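You operate a simulated robot arm through the tools that you are given. There is no shell and no other tool.

The job below is to be done with a simulated robot arm. You get a single attempt, and the scene is never put back.

JOB
Rinse the dirty white strainer clean and set it back in the drain.
Fine: under the cold tap; shut the tap after.
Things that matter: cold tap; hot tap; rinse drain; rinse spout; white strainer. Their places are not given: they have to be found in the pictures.

Only the result counts: the job must be done as asked and must still hold three seconds after the hand-in. Knocking over, shifting, dropping, spilling or breaking anything else fails it.

ROBOT AND FRAMES
A 6-joint arm with a two-finger gripper, fixed in place. Base frame: the origin is at the foot of the arm, x ahead of it, y to its left, z up. Units: m, degrees, N and s.
Its first joint turns from -166.0 to 166.0 degrees. Payload 2.45 kg.
The tool frame sits at the grasp point between the pads (the TCP): z along the fingers, y along the line on which they close. The tips reach 0.02 m beyond it. The gripper opens to 0.14 m. The gripper's body begins 0.168 m behind the TCP.
Orientation is told as [roll, pitch, yaw] about the base's x, y, z axes, in that order, counted from this pose: with the fingers straight down and closing along the base's y, the tool's x points along the base's -x, its y along +y and its z along -z.

CONTROLS
- The arm moves only by the tool apply_moves. Its argument "motion" is a list of rows, each a list of 7 numbers: the shift along the tool's x, y, z in m, then the turn, a rotation vector about the tool's x, y, z in degrees, then the opening, from 0 (shut) to 1 (fully open). In form: [[dx, dy, dz, wx, wy, wz, jaw], ...]. A call has 1 to 20 rows; each row shifts and turns the commanded pose from where the row before left it, along the tool's axes as they then stand. Rows are played at 5 a second. More than 0.05 m and 8.6 degrees between two rows, or a gripper value outside its range, and nothing of the call is played. A pose out of reach is approached as far as the arm can. The call stops where the force on the tool passes 40 N (or 10 N more than at its start, if that is more) or the arm is blocked; 0.2 s more then pass. The fingers move at their own pace (about 0.045 m/s each) and stop on an object; they squeeze with about 45 N. The grip force told is the motor's: it shows also when the fingers shut on nothing. Time passes only in rows, and 0.2 s behind the last, so rows that do not move let the fingers close. It gives the time, the measured TCP pose, the force on the tool (base axes), the opening and the grip force at its end, in the units of the frame above (readings bear some noise), with the torque about the TCP (base axes, N m) and any sound that the robot's microphone picked up, and new pictures: "show" is both (left out), scene, wrist or none.
- Cameras (640 x 400 px; columns grow to the right, rows downward): "scene" is fixed at [0.3997, 0.6516, 1.598]; the picture's right is [-0.84, -0.54, 0.00], its down [-0.37, 0.59, -0.72] and it looks along [0.38, -0.61, -0.70] (base axes); focal length 311 px, centre (320, 200). "wrist" rides on the gripper at [0.078, 0.011, -0.209] in the tool frame; the picture's right is [-0.14, 0.99, 0.00], its down [-0.92, -0.13, -0.37] and it looks along [-0.37, -0.05, 0.93] (tool axes); focal length 280 px, centre (320, 200).
- probe_pixels(camera, pixels): for up to 12 pixels [column, row] of the newest picture of that camera ("zoom" is the newest enlarged one), the place [x, y, z] in the base frame of the surface seen there, good to about 0.002 m. The clock stands still meanwhile.
- enlarge(camera, box): a new picture of the part [left, top, right, bottom] of that camera's present view, enlarged. The clock stands still meanwhile.
- hand_in(): hands the job in; it is judged then, once.

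Leave the gripper open and the arm clear of the work at the hand-in unless told otherwise.

The tools are called as name(argument=value, ...) on one line, values as JSON. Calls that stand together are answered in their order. apply_moves: Moves the arm, as the interface text tells. Its arguments: {"type":"object","properties":{"motion":{"type":"array","items":{"type":"array","items":{"type":"number"}}},"show":{"type":"string","enum":["both","scene","wrist","none"]}},"required":["motion"]} The other tools are called the same way: probe_pixels (camera, pixels) gives the place of the surface under pixels of a picture; enlarge (camera, box) takes an enlarged picture of a part of a camera's view; hand_in () hands the job in.

At the start:

```text
time: 0.0
tool_pos: [0.5494, 0.2872, 1.2661]
tool_rot: [0.0, 0.0, 0.0]
ft_force: [-0.5, 0.1, 0.9]
ft_torque: [-0.03, -0.01, 0.01]
opening: 0.1399
grasp_force: 0.0
```

scene: 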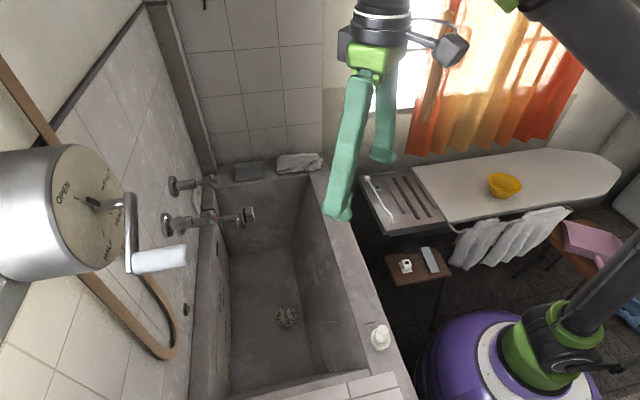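
wrist: 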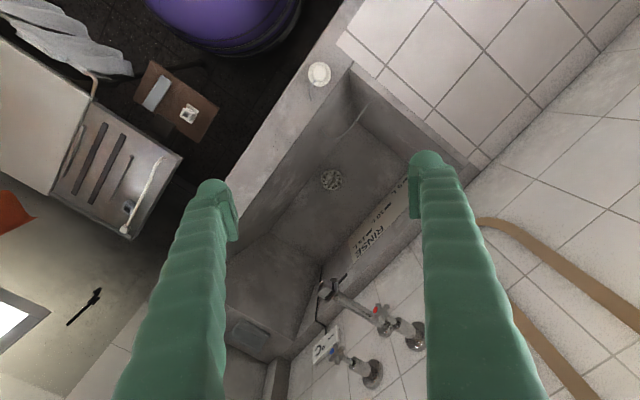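

I see a sink with a drain, taps on the wall to the left, and a white object on the sink's rim at scene pixel (380,337). I'll enlarge these areas first.

enlarge(camera="scene", box=[140, 150, 300, 250])

enlarge(camera="scene", box=[240, 290, 416, 400])

enlarge(camera="wrist", box=[300, 260, 460, 400])

enlarge(camera="wrist", box=[270, 40, 430, 200])

probe_pixels(camera="scene", pixels=[[380, 330], [380, 340], [286, 317], [250, 216], [196, 184], [205, 217], [172, 186], [165, 222], [365, 310], [270, 270], [330, 230], [390, 360]])

probe_pixels(camera="wrist", pixels=[[319, 73], [331, 179], [326, 287], [376, 312], [336, 352], [414, 335], [371, 373], [335, 335], [300, 110], [345, 110], [390, 330], [355, 300]])

```text
4.00 times, centred on (220, 200) of scene
```

zoom: 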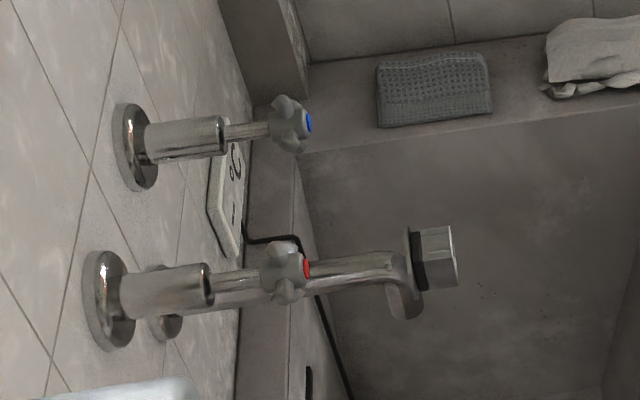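

```text
3.64 times, centred on (328, 345) of scene
```

zoom: 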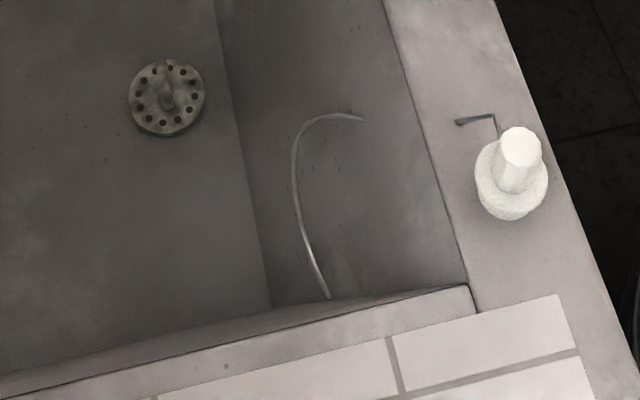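

```text
2.86 times, centred on (380, 330) of wrist
```

zoom: 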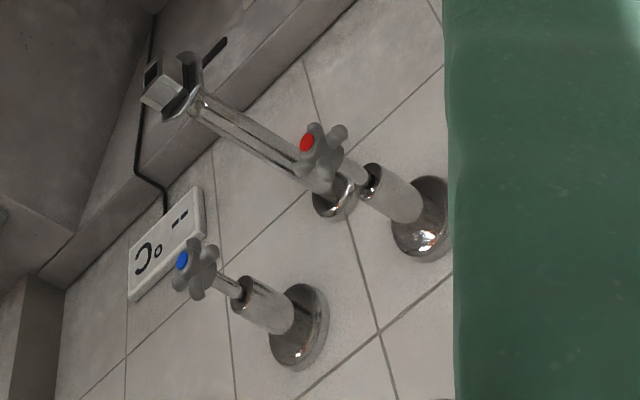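

```text
2.50 times, centred on (350, 120) of wrist
```

zoom: 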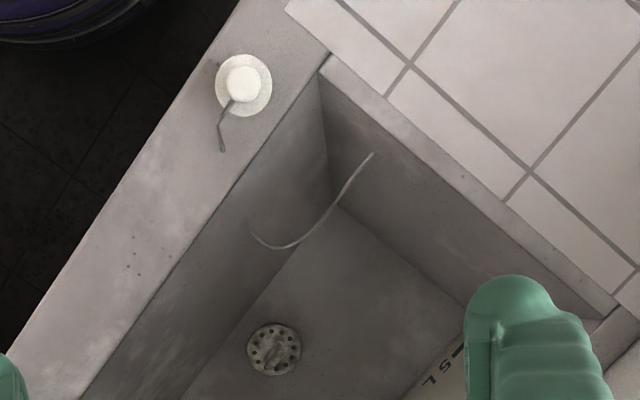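

```text
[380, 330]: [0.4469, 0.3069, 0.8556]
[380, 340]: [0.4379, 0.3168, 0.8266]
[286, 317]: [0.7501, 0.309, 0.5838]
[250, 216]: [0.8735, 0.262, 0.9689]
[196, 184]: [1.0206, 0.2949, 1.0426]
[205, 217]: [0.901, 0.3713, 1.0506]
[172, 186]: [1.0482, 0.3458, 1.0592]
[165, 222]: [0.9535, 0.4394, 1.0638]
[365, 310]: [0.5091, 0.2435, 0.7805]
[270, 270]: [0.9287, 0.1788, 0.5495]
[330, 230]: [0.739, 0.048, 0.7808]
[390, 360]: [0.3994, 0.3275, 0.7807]
```

```text
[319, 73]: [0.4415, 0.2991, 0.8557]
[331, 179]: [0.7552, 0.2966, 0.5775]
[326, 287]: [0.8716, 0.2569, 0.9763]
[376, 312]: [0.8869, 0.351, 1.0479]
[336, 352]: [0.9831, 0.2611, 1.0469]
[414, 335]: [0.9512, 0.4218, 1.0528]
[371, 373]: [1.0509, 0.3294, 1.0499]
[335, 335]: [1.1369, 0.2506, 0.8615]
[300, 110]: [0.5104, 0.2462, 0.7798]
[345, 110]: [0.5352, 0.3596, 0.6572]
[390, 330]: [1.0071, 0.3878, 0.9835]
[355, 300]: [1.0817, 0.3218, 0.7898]
```

Taps: cold (blue) handle is near (0.983,0.261,1.047), hot (red) near (0.887,0.351,1.048), spout end near (0.872,0.26,0.97). The drain at (0.75,0.30,0.58) has a dirty perforated disc in it. I'll enlarge the labels and the drain further.

enlarge(camera="wrist", box=[320, 150, 420, 290])

enlarge(camera="wrist", box=[308, 158, 356, 200])

enlarge(camera="scene", box=[262, 295, 312, 335])

enlarge(camera="scene", box=[355, 310, 405, 360])

enlarge(camera="scene", box=[350, 160, 500, 300])

enlarge(camera="scene", box=[0, 130, 240, 380])

```text
2.86 times, centred on (370, 220) of wrist
```

zoom: 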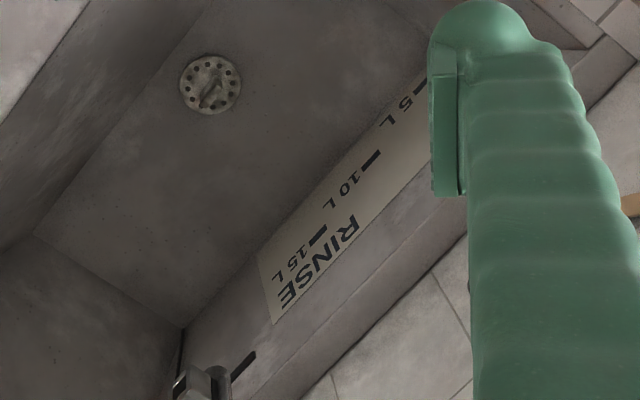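

```text
9.52 times, centred on (332, 179) of wrist
```

zoom: 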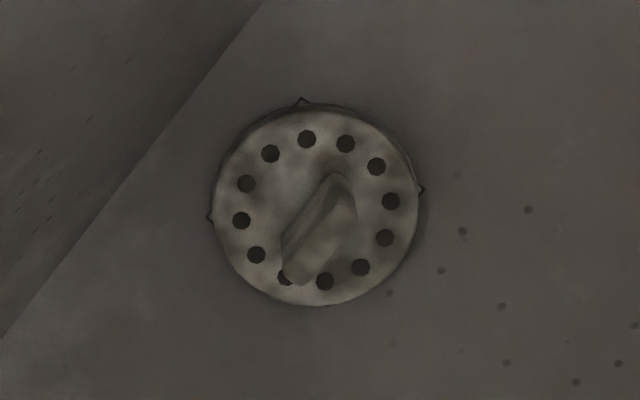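

```text
10.00 times, centred on (287, 315) of scene
```

zoom: 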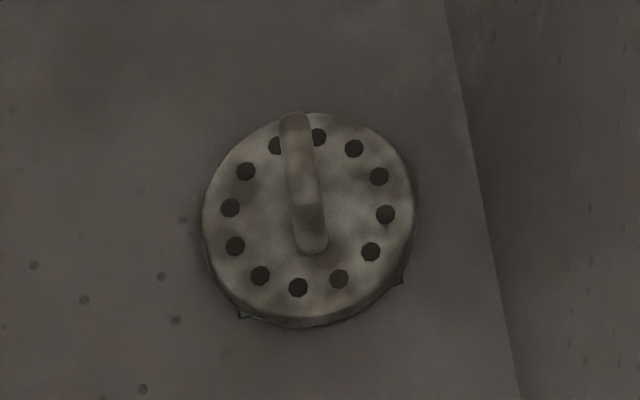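

```text
8.00 times, centred on (380, 335) of scene
```

zoom: 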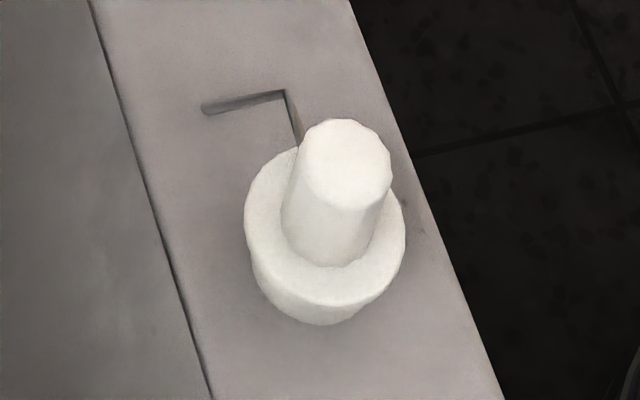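

```text
2.86 times, centred on (425, 230) of scene
```

zoom: 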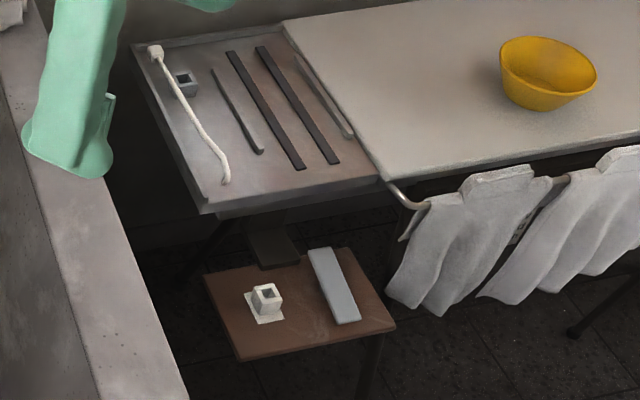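

```text
1.60 times, centred on (120, 255) of scene
```

zoom: 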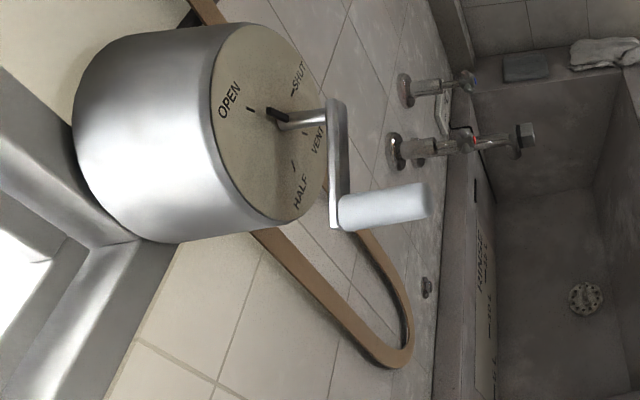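

The perforated grey-white disc with a bar handle in the drain must be the strainer. The object on the rim is a dispenser-like thing that I'll leave alone. Next I measure the strainer geometry in an enlarged view.

enlarge(camera="scene", box=[262, 295, 312, 335])

```text
10.00 times, centred on (287, 315) of scene
```

zoom: 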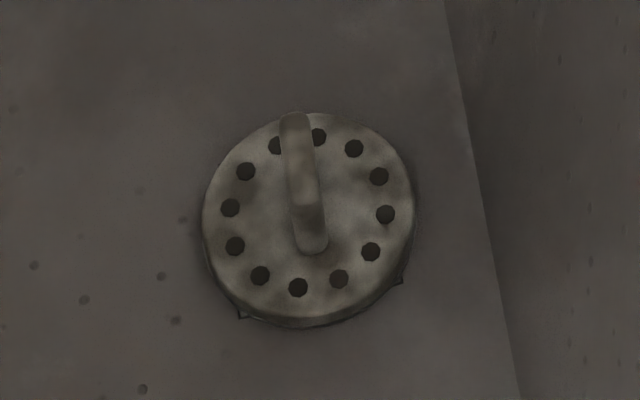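

probe_pixels(camera="zoom", pixels=[[295, 118], [302, 160], [306, 200], [312, 240], [215, 210], [405, 210], [340, 120], [300, 310], [260, 240], [350, 230], [150, 210], [300, 360]])

probe_pixels(camera="scene", pixels=[[230, 230], [232, 330], [230, 385], [265, 372], [330, 340], [300, 200], [255, 260], [318, 350], [300, 385], [345, 378], [225, 260], [220, 300]])

```text
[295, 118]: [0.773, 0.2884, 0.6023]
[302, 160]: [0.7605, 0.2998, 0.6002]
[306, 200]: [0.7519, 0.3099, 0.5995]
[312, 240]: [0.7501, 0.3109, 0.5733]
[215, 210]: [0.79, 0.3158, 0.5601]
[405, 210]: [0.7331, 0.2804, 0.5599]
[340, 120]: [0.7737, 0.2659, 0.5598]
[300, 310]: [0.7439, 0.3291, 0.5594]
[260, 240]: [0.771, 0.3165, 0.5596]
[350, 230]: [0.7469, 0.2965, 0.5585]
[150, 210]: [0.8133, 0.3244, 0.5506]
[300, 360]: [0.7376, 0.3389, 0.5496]
```

```text
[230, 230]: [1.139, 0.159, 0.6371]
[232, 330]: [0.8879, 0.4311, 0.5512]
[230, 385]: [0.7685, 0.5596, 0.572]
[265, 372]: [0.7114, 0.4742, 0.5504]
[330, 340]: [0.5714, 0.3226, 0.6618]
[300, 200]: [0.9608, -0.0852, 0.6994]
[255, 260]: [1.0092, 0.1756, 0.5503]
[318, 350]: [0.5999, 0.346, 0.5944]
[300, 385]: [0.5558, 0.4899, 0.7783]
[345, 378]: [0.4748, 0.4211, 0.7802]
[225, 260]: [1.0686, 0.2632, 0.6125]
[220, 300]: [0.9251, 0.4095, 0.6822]
```

The floor of the sink is at z=0.55. The strainer disc top is at 0.56, centre about (0.761,0.298), and the fin handle runs about (-0.69,0.72) with its top at 0.60. I'll move the arm a little nearer to the taps at the same height for a better look.

apply_moves(motion=[[-0.04, -0.03, 0, 0, 0, 0, 1], [-0.04, -0.03, 0, 0, 0, 0, 1], [-0.04, -0.03, 0, 0, 0, 0, 1], [-0.03, -0.03, 0, 0, 0, 0, 1], [0, 0, 0, 0, 0, 0, 1]], show="both")

```text
time: 1.2
tool_pos: [0.6997, 0.1674, 1.2665]
tool_rot: [0.0, 0.0, 0.0]
ft_force: [-0.9, 0.6, -0.4]
ft_torque: [-0.02, -0.03, -0.03]
opening: 0.1399
grasp_force: 0.0
```

scene: 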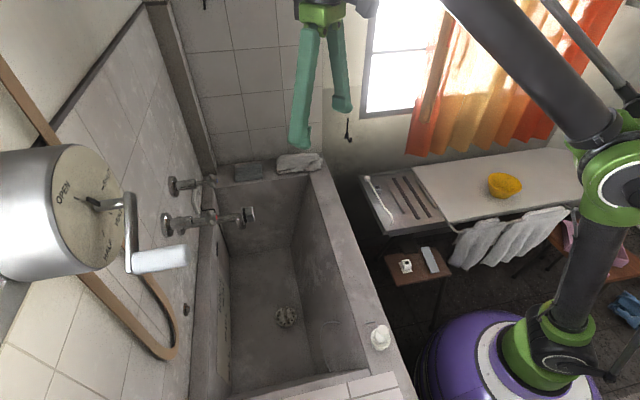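
wrist: 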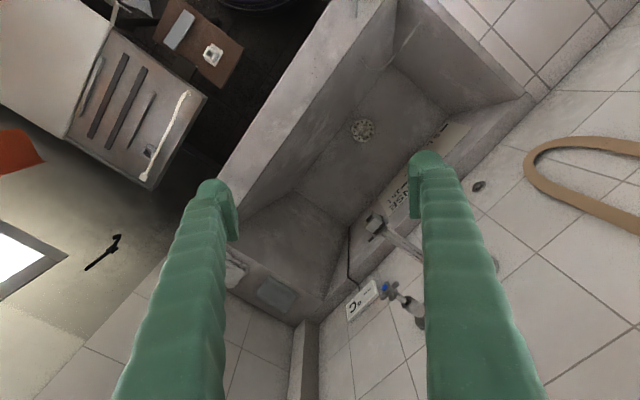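

Next I turn the tool by +53° of yaw so that the camera faces the tap wall squarely, then take a look.

apply_moves(motion=[[0, 0, 0, 0, 0, -7.6, 1], [0, 0, 0, 0, 0, -7.6, 1], [0, 0, 0, 0, 0, -7.6, 1], [0, 0, 0, 0, 0, -7.6, 1], [0, 0, 0, 0, 0, -7.6, 1], [0, 0, 0, 0, 0, -7.6, 1], [0, 0, 0, 0, 0, -7.5, 1], [0, 0, 0, 0, 0, 0, 1]], show="wrist")

```text
time: 3.0
tool_pos: [0.6992, 0.1678, 1.265]
tool_rot: [0.0, 0.0, 53.3]
ft_force: [-0.4, -0.2, -0.7]
ft_torque: [0.02, 0.0, 0.05]
opening: 0.1399
grasp_force: 0.2
```

wrist: 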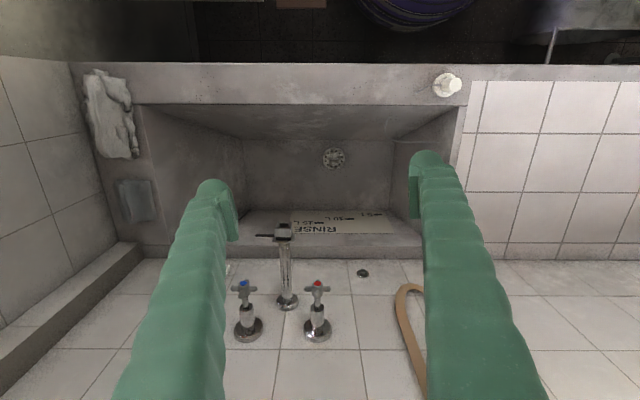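

enlarge(camera="wrist", box=[215, 215, 345, 345])

```text
3.08 times, centred on (280, 280) of wrist
```

zoom: 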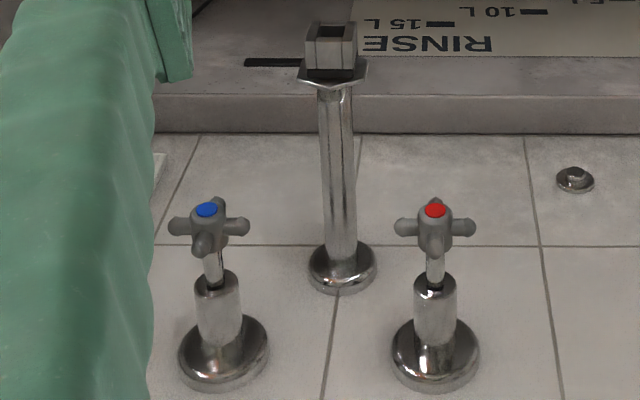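

probe_pixels(camera="zoom", pixels=[[206, 208], [180, 226], [238, 226], [203, 243], [215, 265], [220, 285], [230, 350], [331, 30], [331, 55], [310, 75], [355, 75], [340, 110]])

probe_pixels(camera="zoom", pixels=[[340, 180], [340, 260], [435, 208], [404, 226], [466, 226], [310, 50], [352, 50], [435, 360], [150, 180], [340, 70], [340, 90], [331, 40]])

```text
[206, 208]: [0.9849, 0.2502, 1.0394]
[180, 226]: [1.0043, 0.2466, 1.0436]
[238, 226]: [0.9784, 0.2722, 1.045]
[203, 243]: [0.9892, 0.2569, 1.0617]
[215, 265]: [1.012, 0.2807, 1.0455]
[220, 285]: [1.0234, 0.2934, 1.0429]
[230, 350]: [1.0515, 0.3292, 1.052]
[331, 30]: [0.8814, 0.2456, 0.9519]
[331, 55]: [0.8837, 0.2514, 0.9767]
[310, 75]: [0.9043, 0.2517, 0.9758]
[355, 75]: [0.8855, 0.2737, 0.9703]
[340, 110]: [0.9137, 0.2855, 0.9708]
```

```text
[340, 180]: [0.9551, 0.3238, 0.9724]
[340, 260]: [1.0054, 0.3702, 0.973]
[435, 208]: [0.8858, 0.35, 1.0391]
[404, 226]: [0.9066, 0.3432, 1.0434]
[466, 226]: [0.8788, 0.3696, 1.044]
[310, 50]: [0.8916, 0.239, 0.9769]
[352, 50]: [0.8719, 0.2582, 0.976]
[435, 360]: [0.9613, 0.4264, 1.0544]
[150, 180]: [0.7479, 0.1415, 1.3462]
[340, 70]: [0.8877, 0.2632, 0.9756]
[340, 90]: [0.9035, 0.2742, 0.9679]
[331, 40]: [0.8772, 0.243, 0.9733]
```

The cold tap's cross handle has its hub face at (0.985,0.250,1.039), with the lobes vertical and horizontal and the axis along (0.6,0.8,0). Next I pitch the tool to horizontal so that it faces the tap along its axis.

apply_moves(motion=[[0, 0, 0, 0, -8.2, 0, 1], [0, 0, 0, 0, -8.2, 0, 1], [0, 0, 0, 0, -8.2, 0, 1], [0, 0, 0, 0, -8.2, 0, 1], [0, 0, 0, 0, -8.2, 0, 1], [0, 0, 0, 0, -8.2, 0, 1], [0, 0, 0, 0, -8.2, 0, 1], [0, 0, 0, 0, -8.2, 0, 1], [0, 0, 0, 0, -8.2, 0, 1], [0, 0, 0, 0, -8.2, 0, 1], [0, 0, 0, 0, -8.0, 0, 1], [0, 0, 0, 0, 0, 0, 1]], show="both")

```text
time: 5.6
tool_pos: [0.6988, 0.167, 1.265]
tool_rot: [-169.1, -89.9, -137.8]
ft_force: [0.1, 0.2, 0.1]
ft_torque: [-0.02, -0.02, -0.02]
opening: 0.1402
grasp_force: 0.1
```

scene: 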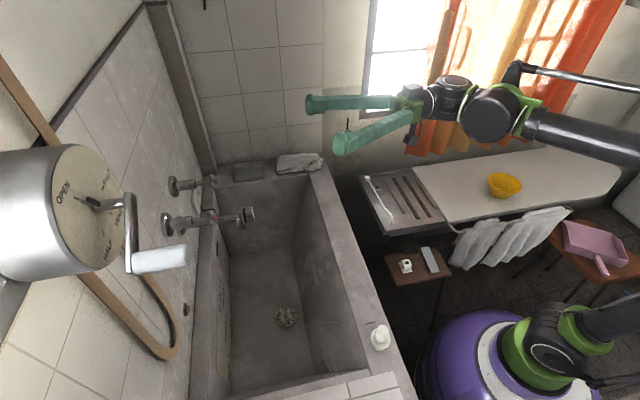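
wrist: 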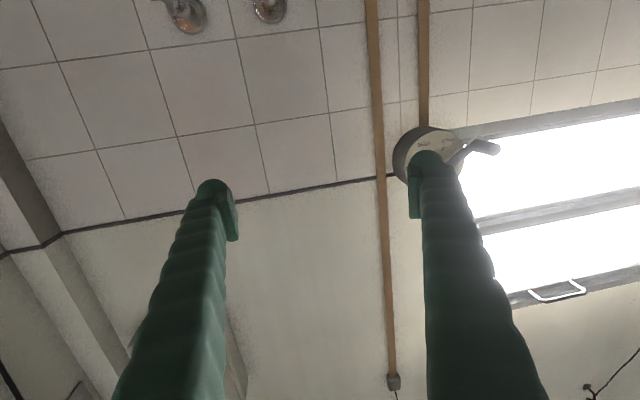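

The tool now points horizontally at the wall. Next I go to a stand-off about 0.15 m in front of the cold tap.

apply_moves(motion=[[0.032, -0.0256, 0.0124, 0, 0, 0, 0.8], [0.032, -0.0256, 0.0124, 0, 0, 0, 0.8], [0.032, -0.0256, 0.0124, 0, 0, 0, 0.8], [0.032, -0.0256, 0.0124, 0, 0, 0, 0.8], [0.032, -0.0256, 0.0124, 0, 0, 0, 0.8], [0.032, -0.0256, 0.0124, 0, 0, 0, 0.8], [0.032, -0.0256, 0.0124, 0, 0, 0, 0.8], [0, 0, 0, 0, 0, 0, 0.8]], show="both")

```text
time: 7.4
tool_pos: [0.8918, 0.1286, 1.04]
tool_rot: [16.3, -90.0, 36.8]
ft_force: [0.8, 0.1, 0.1]
ft_torque: [0.01, -0.03, 0.03]
opening: 0.112
grasp_force: 0.1
```

scene: 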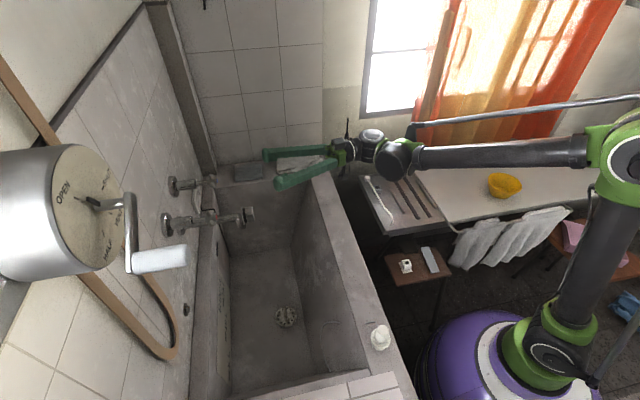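
wrist: 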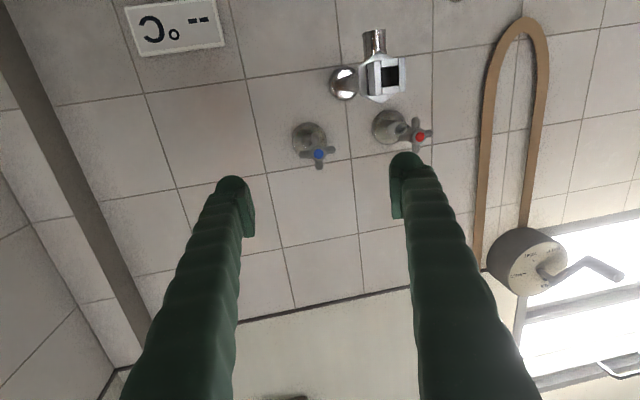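

enlarge(camera="wrist", box=[270, 10, 450, 190])

```text
2.22 times, centred on (360, 100) of wrist
```

zoom: 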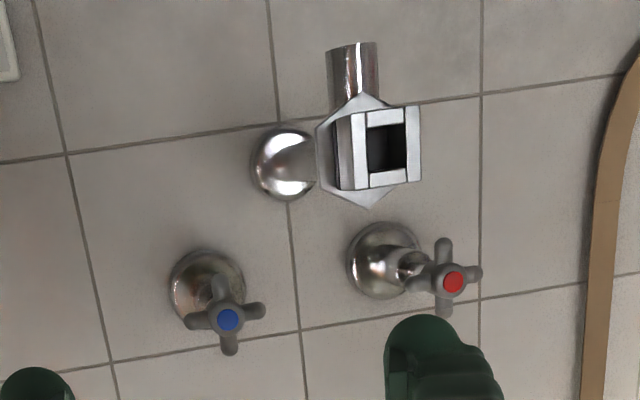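

probe_pixels(camera="zoom", pixels=[[350, 50], [350, 80], [334, 70], [370, 70], [345, 140], [412, 140], [228, 320], [200, 318], [255, 310], [229, 345], [218, 285], [380, 118]])

```text
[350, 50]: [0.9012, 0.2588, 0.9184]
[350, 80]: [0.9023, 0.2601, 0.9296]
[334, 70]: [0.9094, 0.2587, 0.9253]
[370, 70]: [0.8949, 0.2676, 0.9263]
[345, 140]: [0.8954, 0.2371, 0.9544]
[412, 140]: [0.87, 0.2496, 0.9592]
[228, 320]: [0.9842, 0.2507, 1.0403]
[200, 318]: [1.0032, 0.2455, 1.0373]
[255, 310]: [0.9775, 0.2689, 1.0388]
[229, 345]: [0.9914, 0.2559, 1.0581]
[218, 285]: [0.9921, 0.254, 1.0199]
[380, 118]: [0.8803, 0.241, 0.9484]
```

The spout has a down-turned outlet near (0.907,0.267,0.915). The tool is on the cold tap's axis (u is 0.636 against 0.6375). I roll 45° so that each finger bears on two lobes, then advance 0.165 m over the handle with the jaw half open.

apply_moves(motion=[[0, -0.001, 0, 0, 0, 7.5, 0.5], [0, 0, 0, 0, 0, 7.5, 0.5], [0, 0, 0, 0, 0, 7.5, 0.5], [0, 0, 0, 0, 0, 7.5, 0.5], [0, 0, 0, 0, 0, 7.5, 0.5], [0, 0, 0, 0, 0, 7.5, 0.5], [0, 0, 0.04, 0, 0, 0, 0.5], [0, 0, 0.04, 0, 0, 0, 0.5], [0, 0, 0.04, 0, 0, 0, 0.5], [0, 0, 0, 0, 0, 0, 0.5]], show="both")

```text
time: 9.6
tool_pos: [0.9676, 0.2232, 1.0445]
tool_rot: [90.0, -45.0, -36.9]
ft_force: [0.8, -0.2, -0.9]
ft_torque: [0.02, 0.0, -0.02]
opening: 0.07
grasp_force: 0.1
```

scene: 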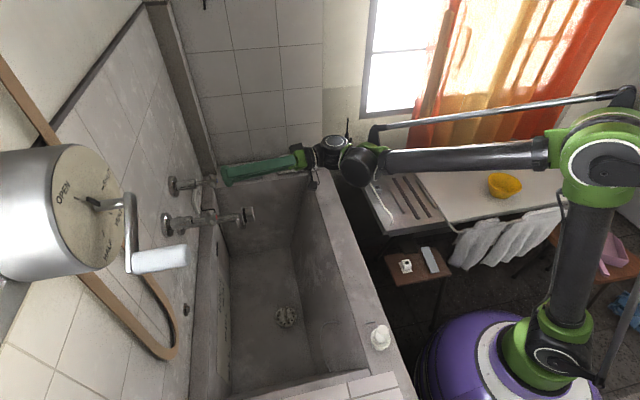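
wrist: 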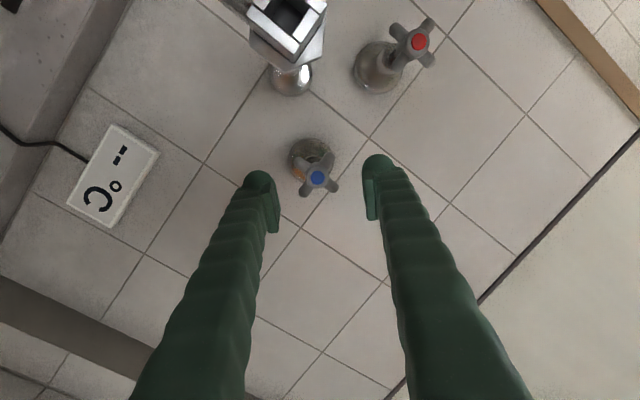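

apply_moves(motion=[[0, 0, 0, 0, 0, 0, 0.5]], show="none")

probe_pixels(camera="wrist", pixels=[[318, 178], [305, 187], [332, 187], [306, 168], [329, 160], [373, 175], [262, 185]])

```text
time: 10.0
tool_pos: [0.9673, 0.2244, 1.0445]
tool_rot: [90.0, -44.9, -36.8]
ft_force: [0.0, -0.8, -0.4]
ft_torque: [-0.01, 0.0, -0.03]
opening: 0.0697
grasp_force: 0.0
```

```text
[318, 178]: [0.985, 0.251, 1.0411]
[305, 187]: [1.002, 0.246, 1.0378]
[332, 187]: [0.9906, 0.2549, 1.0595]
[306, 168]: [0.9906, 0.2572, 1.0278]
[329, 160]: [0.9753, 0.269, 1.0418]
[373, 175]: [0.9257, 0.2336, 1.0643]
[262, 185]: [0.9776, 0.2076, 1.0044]
```

The hub is at u=0.637, z=1.041, and the tool is about 2 mm and 3.5 mm off. I correct that, advance 0.043 m, and close on the handle.

apply_moves(motion=[[0.0037, -0.0012, 0.0, 0, 0, 0, 0.5], [0, 0, 0.022, 0, 0, 0, 0.5], [0, 0, 0.021, 0, 0, 0, 0.5], [0, 0, 0, 0, 0, 0, 0.1], [0, 0, 0, 0, 0, 0, 0.1], [0, 0, 0, 0, 0, 0, 0.1], [0, 0, 0, 0, 0, 0, 0.1], [0, 0, 0, 0, 0, 0, 0.1]], show="both")

```text
time: 11.8
tool_pos: [0.9926, 0.2597, 1.0375]
tool_rot: [90.1, -44.9, -36.7]
ft_force: [-0.2, 2.6, 7.7]
ft_torque: [-0.17, 0.14, -0.27]
opening: 0.0513
grasp_force: 45.5
```

scene: 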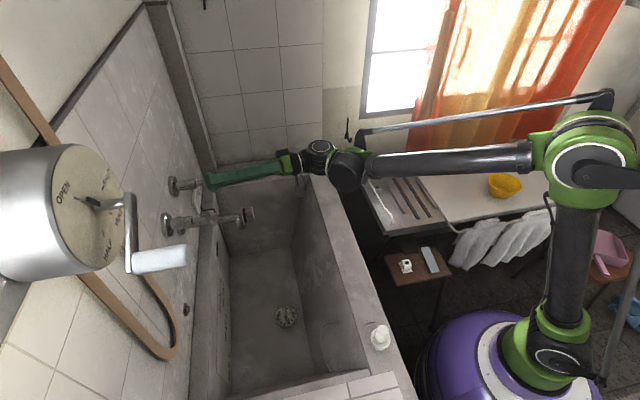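
wrist: 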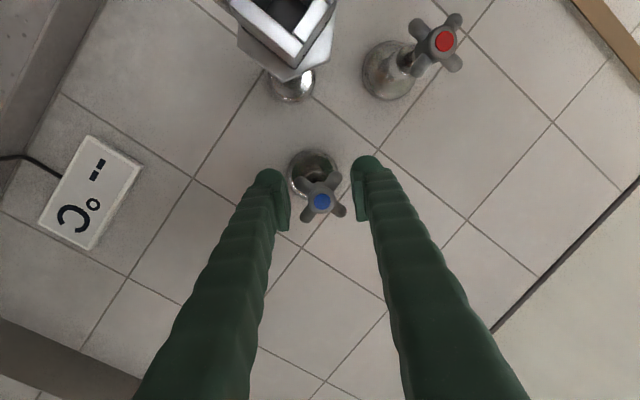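

The grip reads 45 N at 0.051 m opening, so the fingers hold the handle. Now I turn it counterclockwise (negative about tool z) by 30° and watch for water and torque.

apply_moves(motion=[[0, 0, 0, 0, 0, -6, 0.1], [0, 0, 0, 0, 0, -6, 0.1], [0, 0, 0, 0, 0, -6, 0.1], [0, 0, 0, 0, 0, -6, 0.1], [0, 0, 0, 0, 0, -6, 0.1], [0, 0, 0, 0, 0, 0, 0.1]], show="both")

```text
time: 13.1
tool_pos: [0.9938, 0.2607, 1.0362]
tool_rot: [89.7, -74.7, -36.5]
ft_force: [21.2, 14.5, -2.9]
ft_torque: [0.12, -0.07, 1.0]
opening: 0.0507
grasp_force: 45.0
stopped in row 6: the force on the tool passed its limit at 41 N (the readings are from after the stop); the commanded pose is now the measured one
```

scene: 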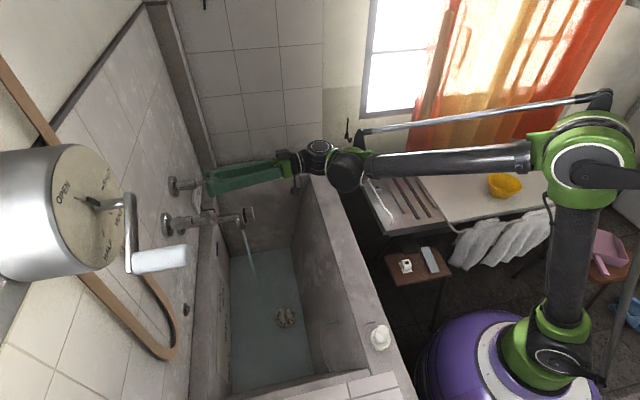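
wrist: 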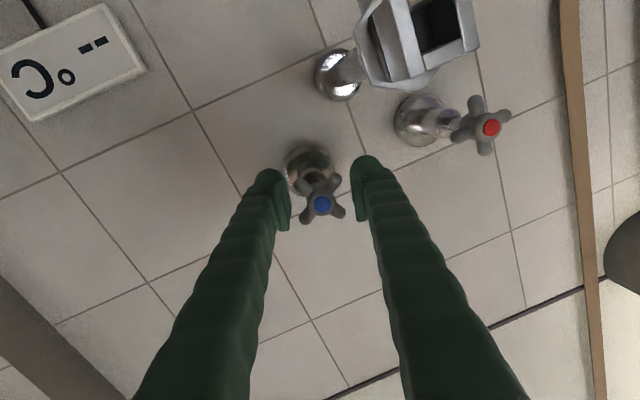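

Water is flowing from the spout after about a 30° turn. I'll stop turning here and look at the stream and the sink level.

enlarge(camera="scene", box=[190, 190, 350, 350])

probe_pixels(camera="scene", pixels=[[246, 245], [252, 265], [256, 280], [240, 300], [270, 260], [286, 317], [285, 360], [243, 232]])

```text
2.50 times, centred on (270, 270) of scene
```

zoom: 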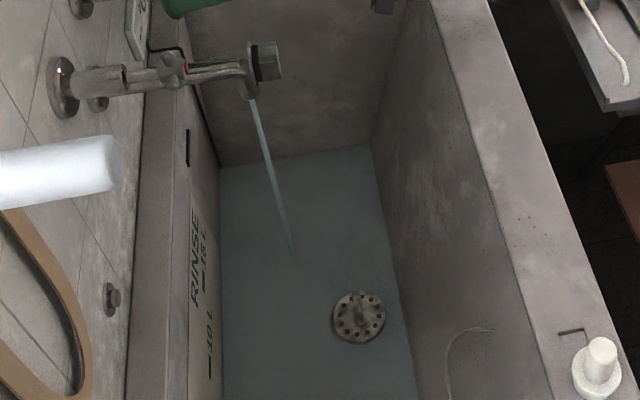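

```text
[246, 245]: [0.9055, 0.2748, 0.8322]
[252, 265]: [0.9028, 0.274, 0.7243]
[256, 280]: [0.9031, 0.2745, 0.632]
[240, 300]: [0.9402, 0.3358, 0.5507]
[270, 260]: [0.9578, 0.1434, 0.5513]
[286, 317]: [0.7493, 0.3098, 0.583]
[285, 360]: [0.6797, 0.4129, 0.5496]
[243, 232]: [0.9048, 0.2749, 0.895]
```

The stream falls vertically at about (0.904,0.2745) and runs over the floor towards the drain. I release the handle and back straight off.

apply_moves(motion=[[0, 0, 0, 0, 0, 0, 0.5], [0, 0, 0, 0, 0, 0, 0.6], [0, 0, 0, 0, 0, 0, 0.6], [0, 0, -0.04, 0, 0, 0, 0.6], [0, 0, -0.04, 0, 0, 0, 0.6], [0, 0, -0.04, 0, 0, 0, 0.6], [0, 0, -0.04, 0, 0, 0, 0.6], [0, 0, 0, 0, 0, 0, 0.6]], show="both")

```text
time: 14.9
tool_pos: [0.8974, 0.1348, 1.0374]
tool_rot: [90.0, -74.8, -36.7]
ft_force: [-0.1, -0.7, 0.0]
ft_torque: [-0.01, 0.0, 0.01]
opening: 0.0842
grasp_force: 0.1
```

scene: 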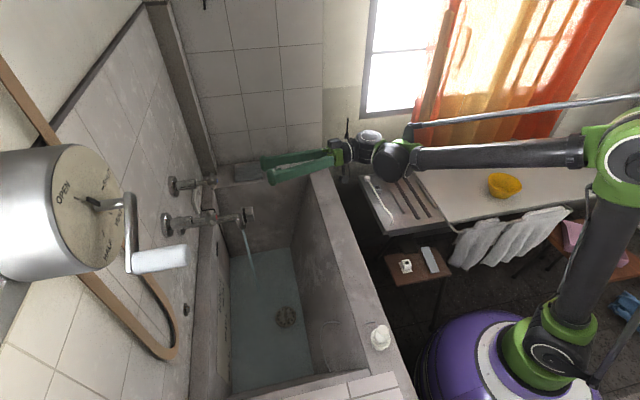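
wrist: 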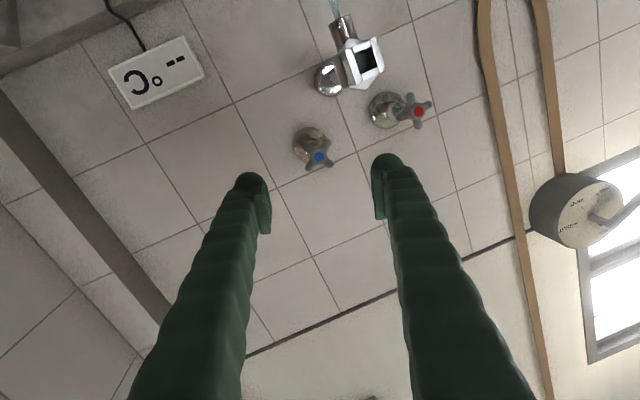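

I retreat upward and bring the tool back to pointing straight down, reversing the earlier pitch.

apply_moves(motion=[[0, 0, 0, 0, 0, -7.5, 0.6], [0, 0, 0, 0, 0, -7.5, 0.6], [-0.045, 0, -0.02, 0, 0, 0, 0.6], [-0.045, 0, -0.02, 0, 0, 0, 0.6], [-0.045, 0, -0.02, 0, 0, 0, 0.6], [0, 0, 0, 0, 8.2, 0, 0.6], [0, 0, 0, 0, 8.2, 0, 0.6], [0, 0, 0, 0, 8.2, 0, 0.6], [0, 0, 0, 0, 8.2, 0, 0.6], [0, 0, 0, 0, 8.2, 0, 0.6], [0, 0, 0, 0, 8.2, 0, 0.6], [0, 0, 0, 0, 8.2, 0, 0.6], [0, 0, 0, 0, 8.2, 0, 0.6], [0, 0, 0, 0, 8.2, 0, 0.6], [0, 0, 0, 0, 8.2, 0, 0.6], [0, 0, 0, 0, 8.0, 0, 0.6], [0, 0, 0, 0, 0, 0, 0.6]], show="both")

```text
time: 18.5
tool_pos: [0.8613, 0.0839, 1.1728]
tool_rot: [0.3, 0.2, 53.1]
ft_force: [0.1, 0.5, -0.2]
ft_torque: [0.03, -0.03, -0.01]
opening: 0.084
grasp_force: 0.0
```

scene: 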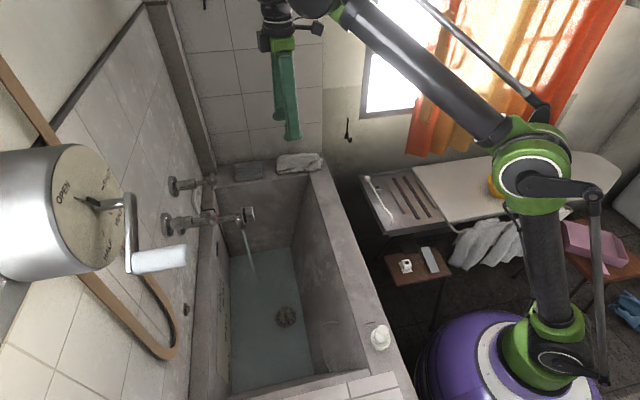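
wrist: 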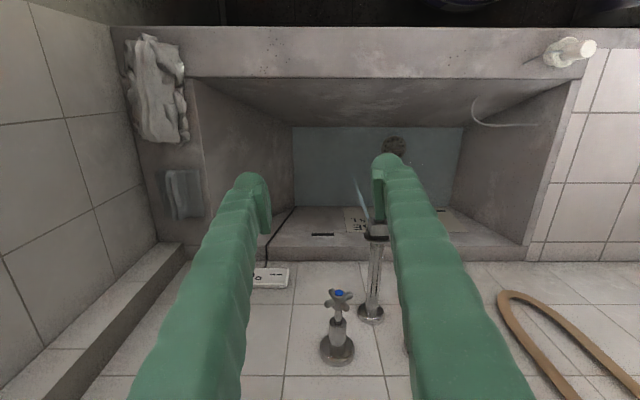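

I check where the wall-mounted crank is before moving along the wall.

probe_pixels(camera="scene", pixels=[[180, 256], [130, 205], [95, 200], [110, 240], [60, 250], [150, 330]])

```text
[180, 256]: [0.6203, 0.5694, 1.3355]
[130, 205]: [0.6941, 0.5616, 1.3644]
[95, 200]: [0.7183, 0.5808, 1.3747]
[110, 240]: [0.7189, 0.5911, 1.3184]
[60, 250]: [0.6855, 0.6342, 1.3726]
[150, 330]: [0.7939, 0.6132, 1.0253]
```

The crank handle is about 0.2 m clear of the path. I move over the drain at this height and yaw to -45.5° so the fingers close across the fin handle.

apply_moves(motion=[[-0.0222, 0.0418, 0, 0, 0, 0, 0.6], [-0.0222, 0.0418, 0, 0, 0, 0, 0.6], [-0.0222, 0.0418, 0, 0, 0, 0, 0.6], [-0.0222, 0.0418, 0, 0, 0, 0, 0.6], [-0.0222, 0.0418, 0, 0, 0, 0, 0.6], [0, 0, 0, 0, 0, 8.217, 0.6], [0, 0, 0, 0, 0, 8.217, 0.6], [0, 0, 0, 0, 0, 8.217, 0.6], [0, 0, 0, 0, 0, 8.217, 0.6], [0, 0, 0, 0, 0, 8.217, 0.6], [0, 0, 0, 0, 0, 8.217, 0.6], [0, 0, 0, 0, 0, 8.217, 0.6], [0, 0, 0, 0, 0, 8.217, 0.6], [0, 0, 0, 0, 0, 8.217, 0.6], [0, 0, 0, 0, 0, 8.217, 0.6], [0, 0, 0, 0, 0, 8.217, 0.6], [0, 0, 0, 0, 0, 8.217, 0.6], [0, 0, 0, 0, 0, 0, 0.6]], show="both")

```text
time: 22.3
tool_pos: [0.7603, 0.297, 1.1749]
tool_rot: [0.0, 0.2, -45.5]
ft_force: [0.9, 0.5, -0.9]
ft_torque: [0.01, -0.02, -0.01]
opening: 0.0842
grasp_force: 0.1
```

scene: 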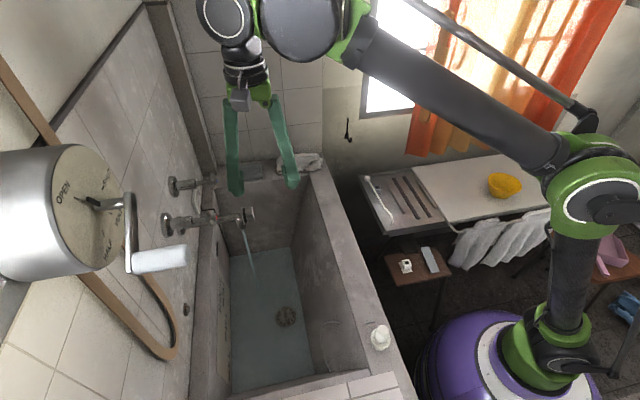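
wrist: 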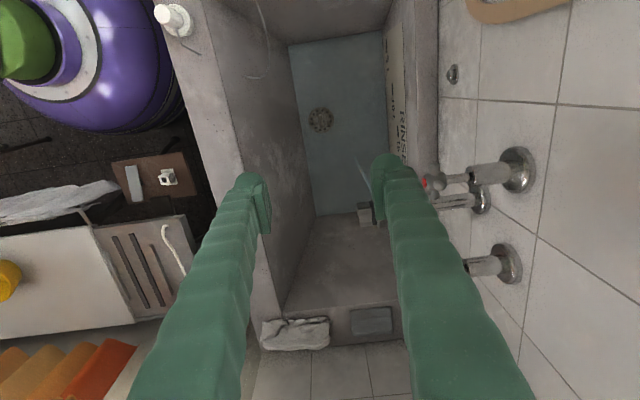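

I descend to z about 0.76 over the strainer, narrowing the jaw to 0.05 m, and look again.

apply_moves(motion=[[0, 0, 0.046, 0, 0, 0, 0.36], [0, 0, 0.046, 0, 0, 0, 0.36], [0, 0, 0.046, 0, 0, 0, 0.36], [0, 0, 0.046, 0, 0, 0, 0.36], [0, 0, 0.046, 0, 0, 0, 0.36], [0, 0, 0.046, 0, 0, 0, 0.36], [0, 0, 0.046, 0, 0, 0, 0.36], [0, 0, 0.046, 0, 0, 0, 0.36], [0, 0, 0.046, 0, 0, 0, 0.36], [0, 0, 0, 0, 0, 0, 0.36]], show="both")

enlarge(camera="wrist", box=[240, 60, 400, 220])

```text
time: 24.5
tool_pos: [0.7622, 0.3012, 0.7565]
tool_rot: [0.0, 0.2, -45.5]
ft_force: [0.2, 0.2, -0.3]
ft_torque: [0.0, -0.03, 0.02]
opening: 0.0505
grasp_force: 0.0
```

scene: 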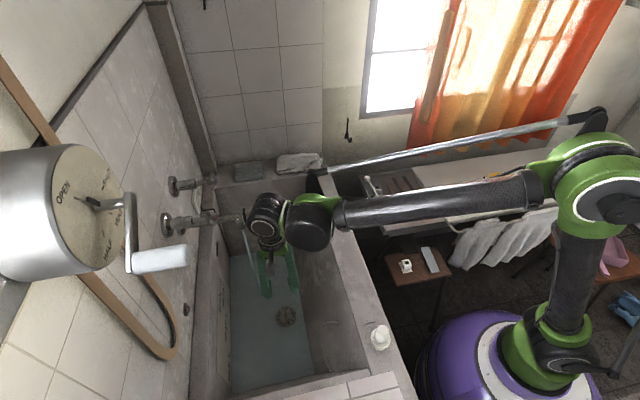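
wrist: 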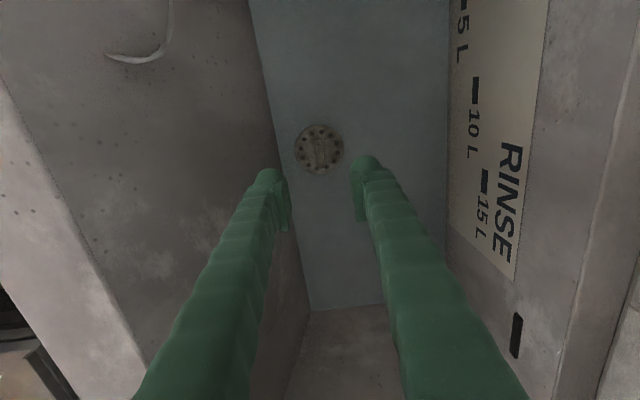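

```text
2.50 times, centred on (320, 140) of wrist
```

zoom: 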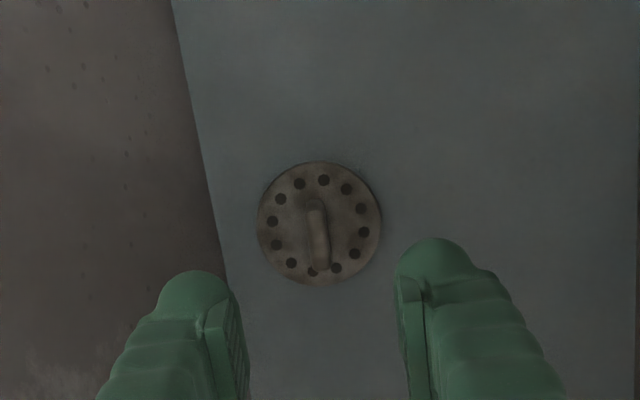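

probe_pixels(camera="zoom", pixels=[[316, 205], [318, 225], [320, 245], [321, 262], [262, 220], [378, 220], [320, 168], [320, 282], [220, 180], [500, 150], [308, 240], [331, 240]])

```text
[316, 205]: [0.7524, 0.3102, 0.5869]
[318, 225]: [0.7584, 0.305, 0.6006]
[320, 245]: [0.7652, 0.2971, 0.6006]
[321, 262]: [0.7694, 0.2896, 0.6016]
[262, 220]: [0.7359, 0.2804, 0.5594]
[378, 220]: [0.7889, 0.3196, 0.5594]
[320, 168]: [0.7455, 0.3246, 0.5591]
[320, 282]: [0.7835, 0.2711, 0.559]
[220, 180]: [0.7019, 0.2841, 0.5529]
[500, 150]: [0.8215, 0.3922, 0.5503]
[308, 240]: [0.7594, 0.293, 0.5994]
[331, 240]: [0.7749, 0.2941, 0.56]
```

The fin runs from about (0.752,0.310) to (0.769,0.290) with its top at z=0.60, aligned with the fingers. I correct 1 mm sideways, lower to z=0.587, and close gently.

apply_moves(motion=[[-0.0015, -0.001, 0.042, 0, 0, 0, 0.3], [0, 0, 0.042, 0, 0, 0, 0.3], [0, 0, 0.042, 0, 0, 0, 0.3], [0, 0, 0.042, 0, 0, 0, 0.3], [0, 0, 0, 0, 0, 0, 0.3], [0, 0, 0, 0, 0, 0, 0], [0, 0, 0, 0, 0, 0, 0], [0, 0, 0, 0, 0, 0, 0], [0, 0, 0, 0, 0, 0, 0]], show="both")

```text
time: 26.5
tool_pos: [0.7596, 0.2971, 0.5923]
tool_rot: [0.1, 0.2, -45.4]
ft_force: [0.0, -0.4, -1.1]
ft_torque: [0.02, 0.01, -0.01]
opening: 0.0095
grasp_force: 36.3
```

scene: 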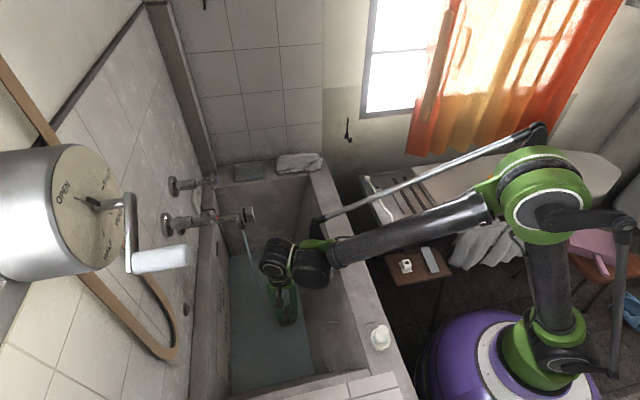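
wrist: 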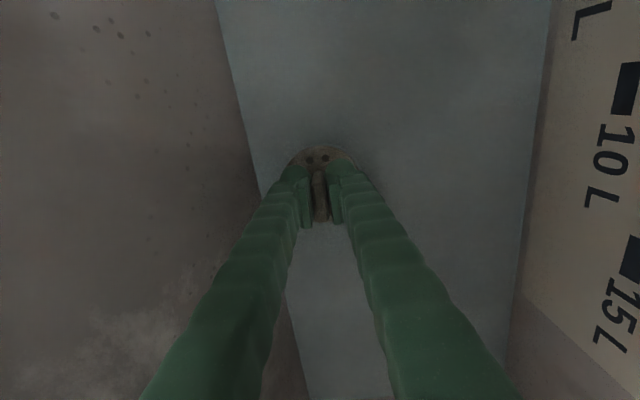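

The fin is gripped (opening 0.0095 m, 36 N). I lift slowly by 0.21 m and check that the strainer comes along.

apply_moves(motion=[[0, 0, -0.01, 0, 0, 0, 0], [0, 0, -0.02, 0, 0, 0, 0], [0, 0, -0.03, 0, 0, 0, 0], [0, 0, -0.04, 0, 0, 0, 0], [0, 0, -0.04, 0, 0, 0, 0], [0, 0, -0.04, 0, 0, 0, 0], [0, 0, -0.03, 0, 0, 0, 0], [0, 0, 0, 0, 0, 0, 0]], show="both")

enlarge(camera="scene", box=[220, 220, 340, 340])

enlarge(camera="wrist", box=[240, 60, 400, 240])

```text
time: 28.3
tool_pos: [0.7604, 0.296, 0.8004]
tool_rot: [0.0, 0.1, -45.4]
ft_force: [-0.1, -0.6, 0.2]
ft_torque: [-0.02, 0.01, 0.0]
opening: 0.0091
grasp_force: 37.3
```

scene: 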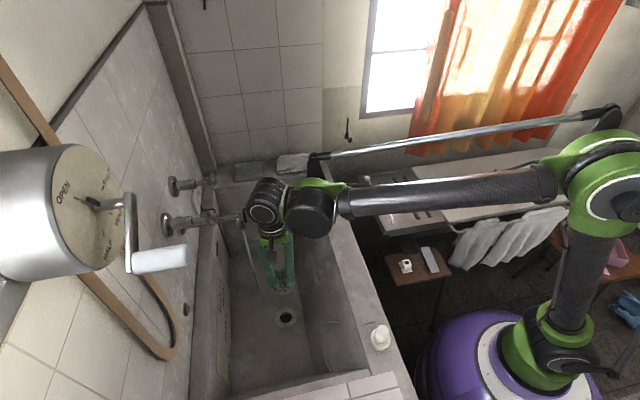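
wrist: 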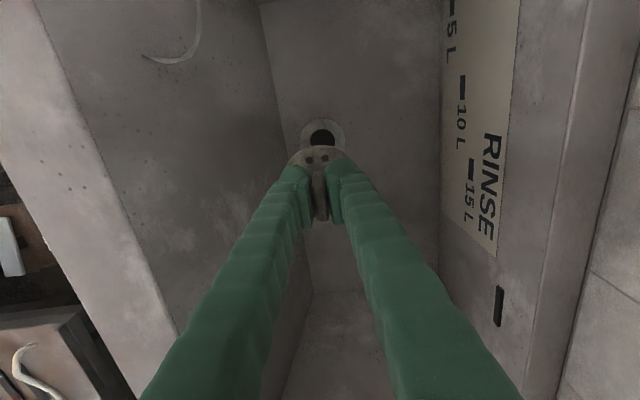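

```text
3.33 times, centred on (280, 280) of scene
```

zoom: 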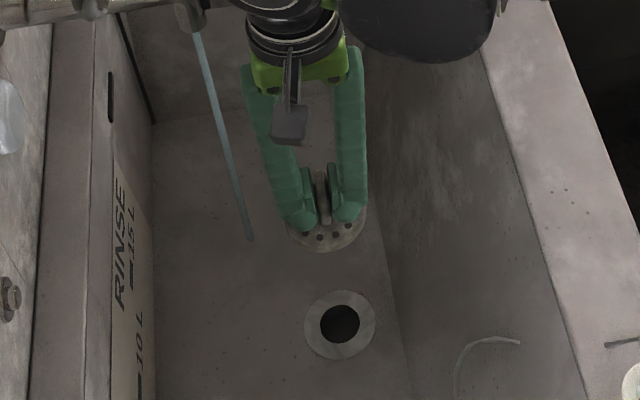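

```text
2.22 times, centred on (320, 150) of wrist
```

zoom: 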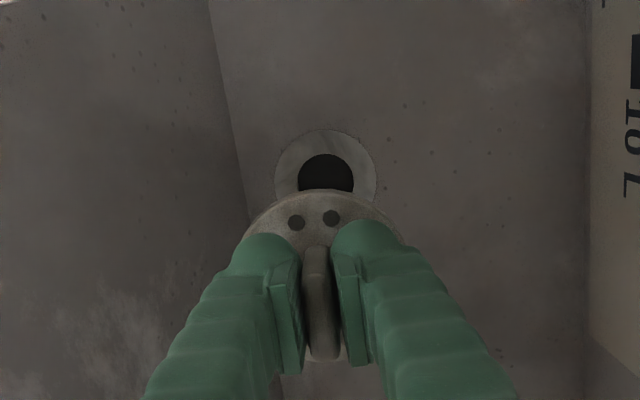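

The strainer came out and the sink drained. I measure the bare drain for the return.

enlarge(camera="scene", box=[262, 295, 312, 335])

```text
10.00 times, centred on (287, 315) of scene
```

zoom: 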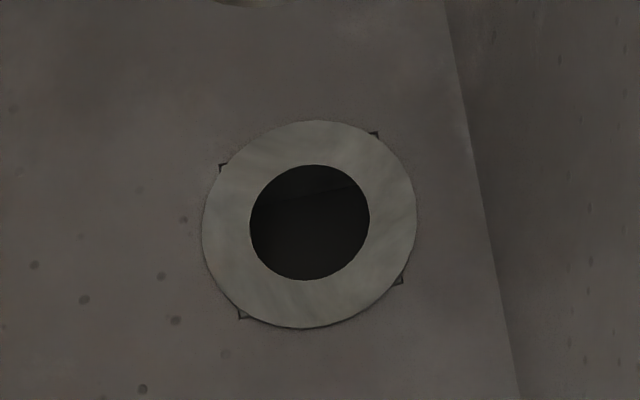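

probe_pixels(camera="zoom", pixels=[[206, 230], [412, 220], [320, 125], [300, 325], [250, 235], [370, 215], [315, 165], [300, 280], [230, 230], [390, 220]])

```text
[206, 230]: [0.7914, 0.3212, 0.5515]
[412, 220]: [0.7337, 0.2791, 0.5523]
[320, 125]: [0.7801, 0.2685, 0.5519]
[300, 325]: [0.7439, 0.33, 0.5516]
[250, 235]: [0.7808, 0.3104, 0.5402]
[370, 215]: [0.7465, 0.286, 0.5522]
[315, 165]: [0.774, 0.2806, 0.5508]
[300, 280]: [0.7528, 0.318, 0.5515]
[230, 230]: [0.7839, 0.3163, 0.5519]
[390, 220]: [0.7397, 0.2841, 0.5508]
```

The drain centre is at (0.7623,0.2997). The water stream is at (0.904,0.2745). I raise the strainer slightly and tilt the tool 42° about its y axis, so that the stream can reach the disc beside the fingers with the hand off to the drain side.

apply_moves(motion=[[0, 0, -0.03, 0, 0, 0, 0], [0, 0, 0, 0, -7, 0, 0], [0, 0, 0, 0, -7, 0, 0], [0, 0, 0, 0, -7, 0, 0], [0, 0, 0, 0, -7, 0, 0], [0, 0, 0, 0, -7, 0, 0], [0, 0, 0, 0, -7, 0, 0], [0, 0, 0, 0, 0, 0, 0]], show="both")

```text
time: 30.1
tool_pos: [0.7596, 0.2953, 0.8311]
tool_rot: [-0.1, -41.9, -45.5]
ft_force: [0.7, 0.0, -0.8]
ft_torque: [0.03, 0.01, -0.02]
opening: 0.0094
grasp_force: 36.7
```

scene: 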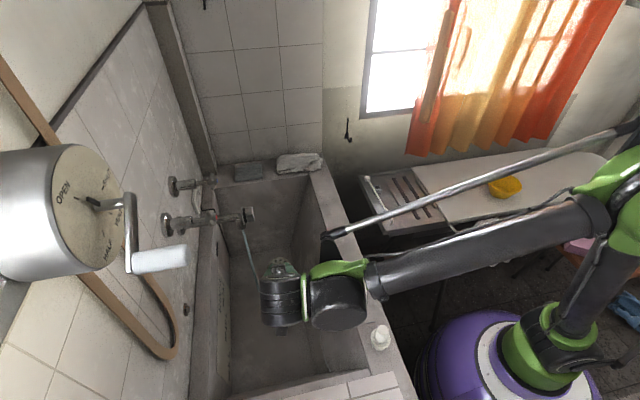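
wrist: 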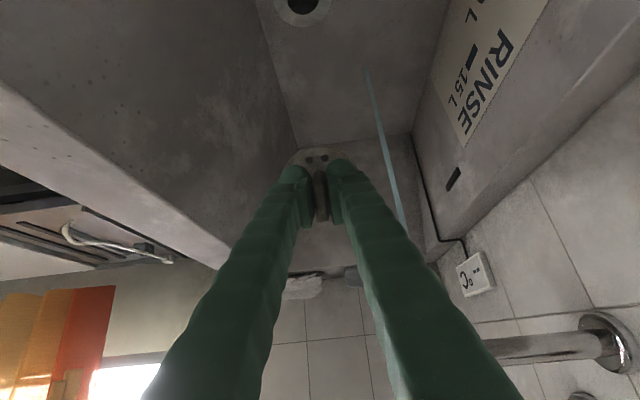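

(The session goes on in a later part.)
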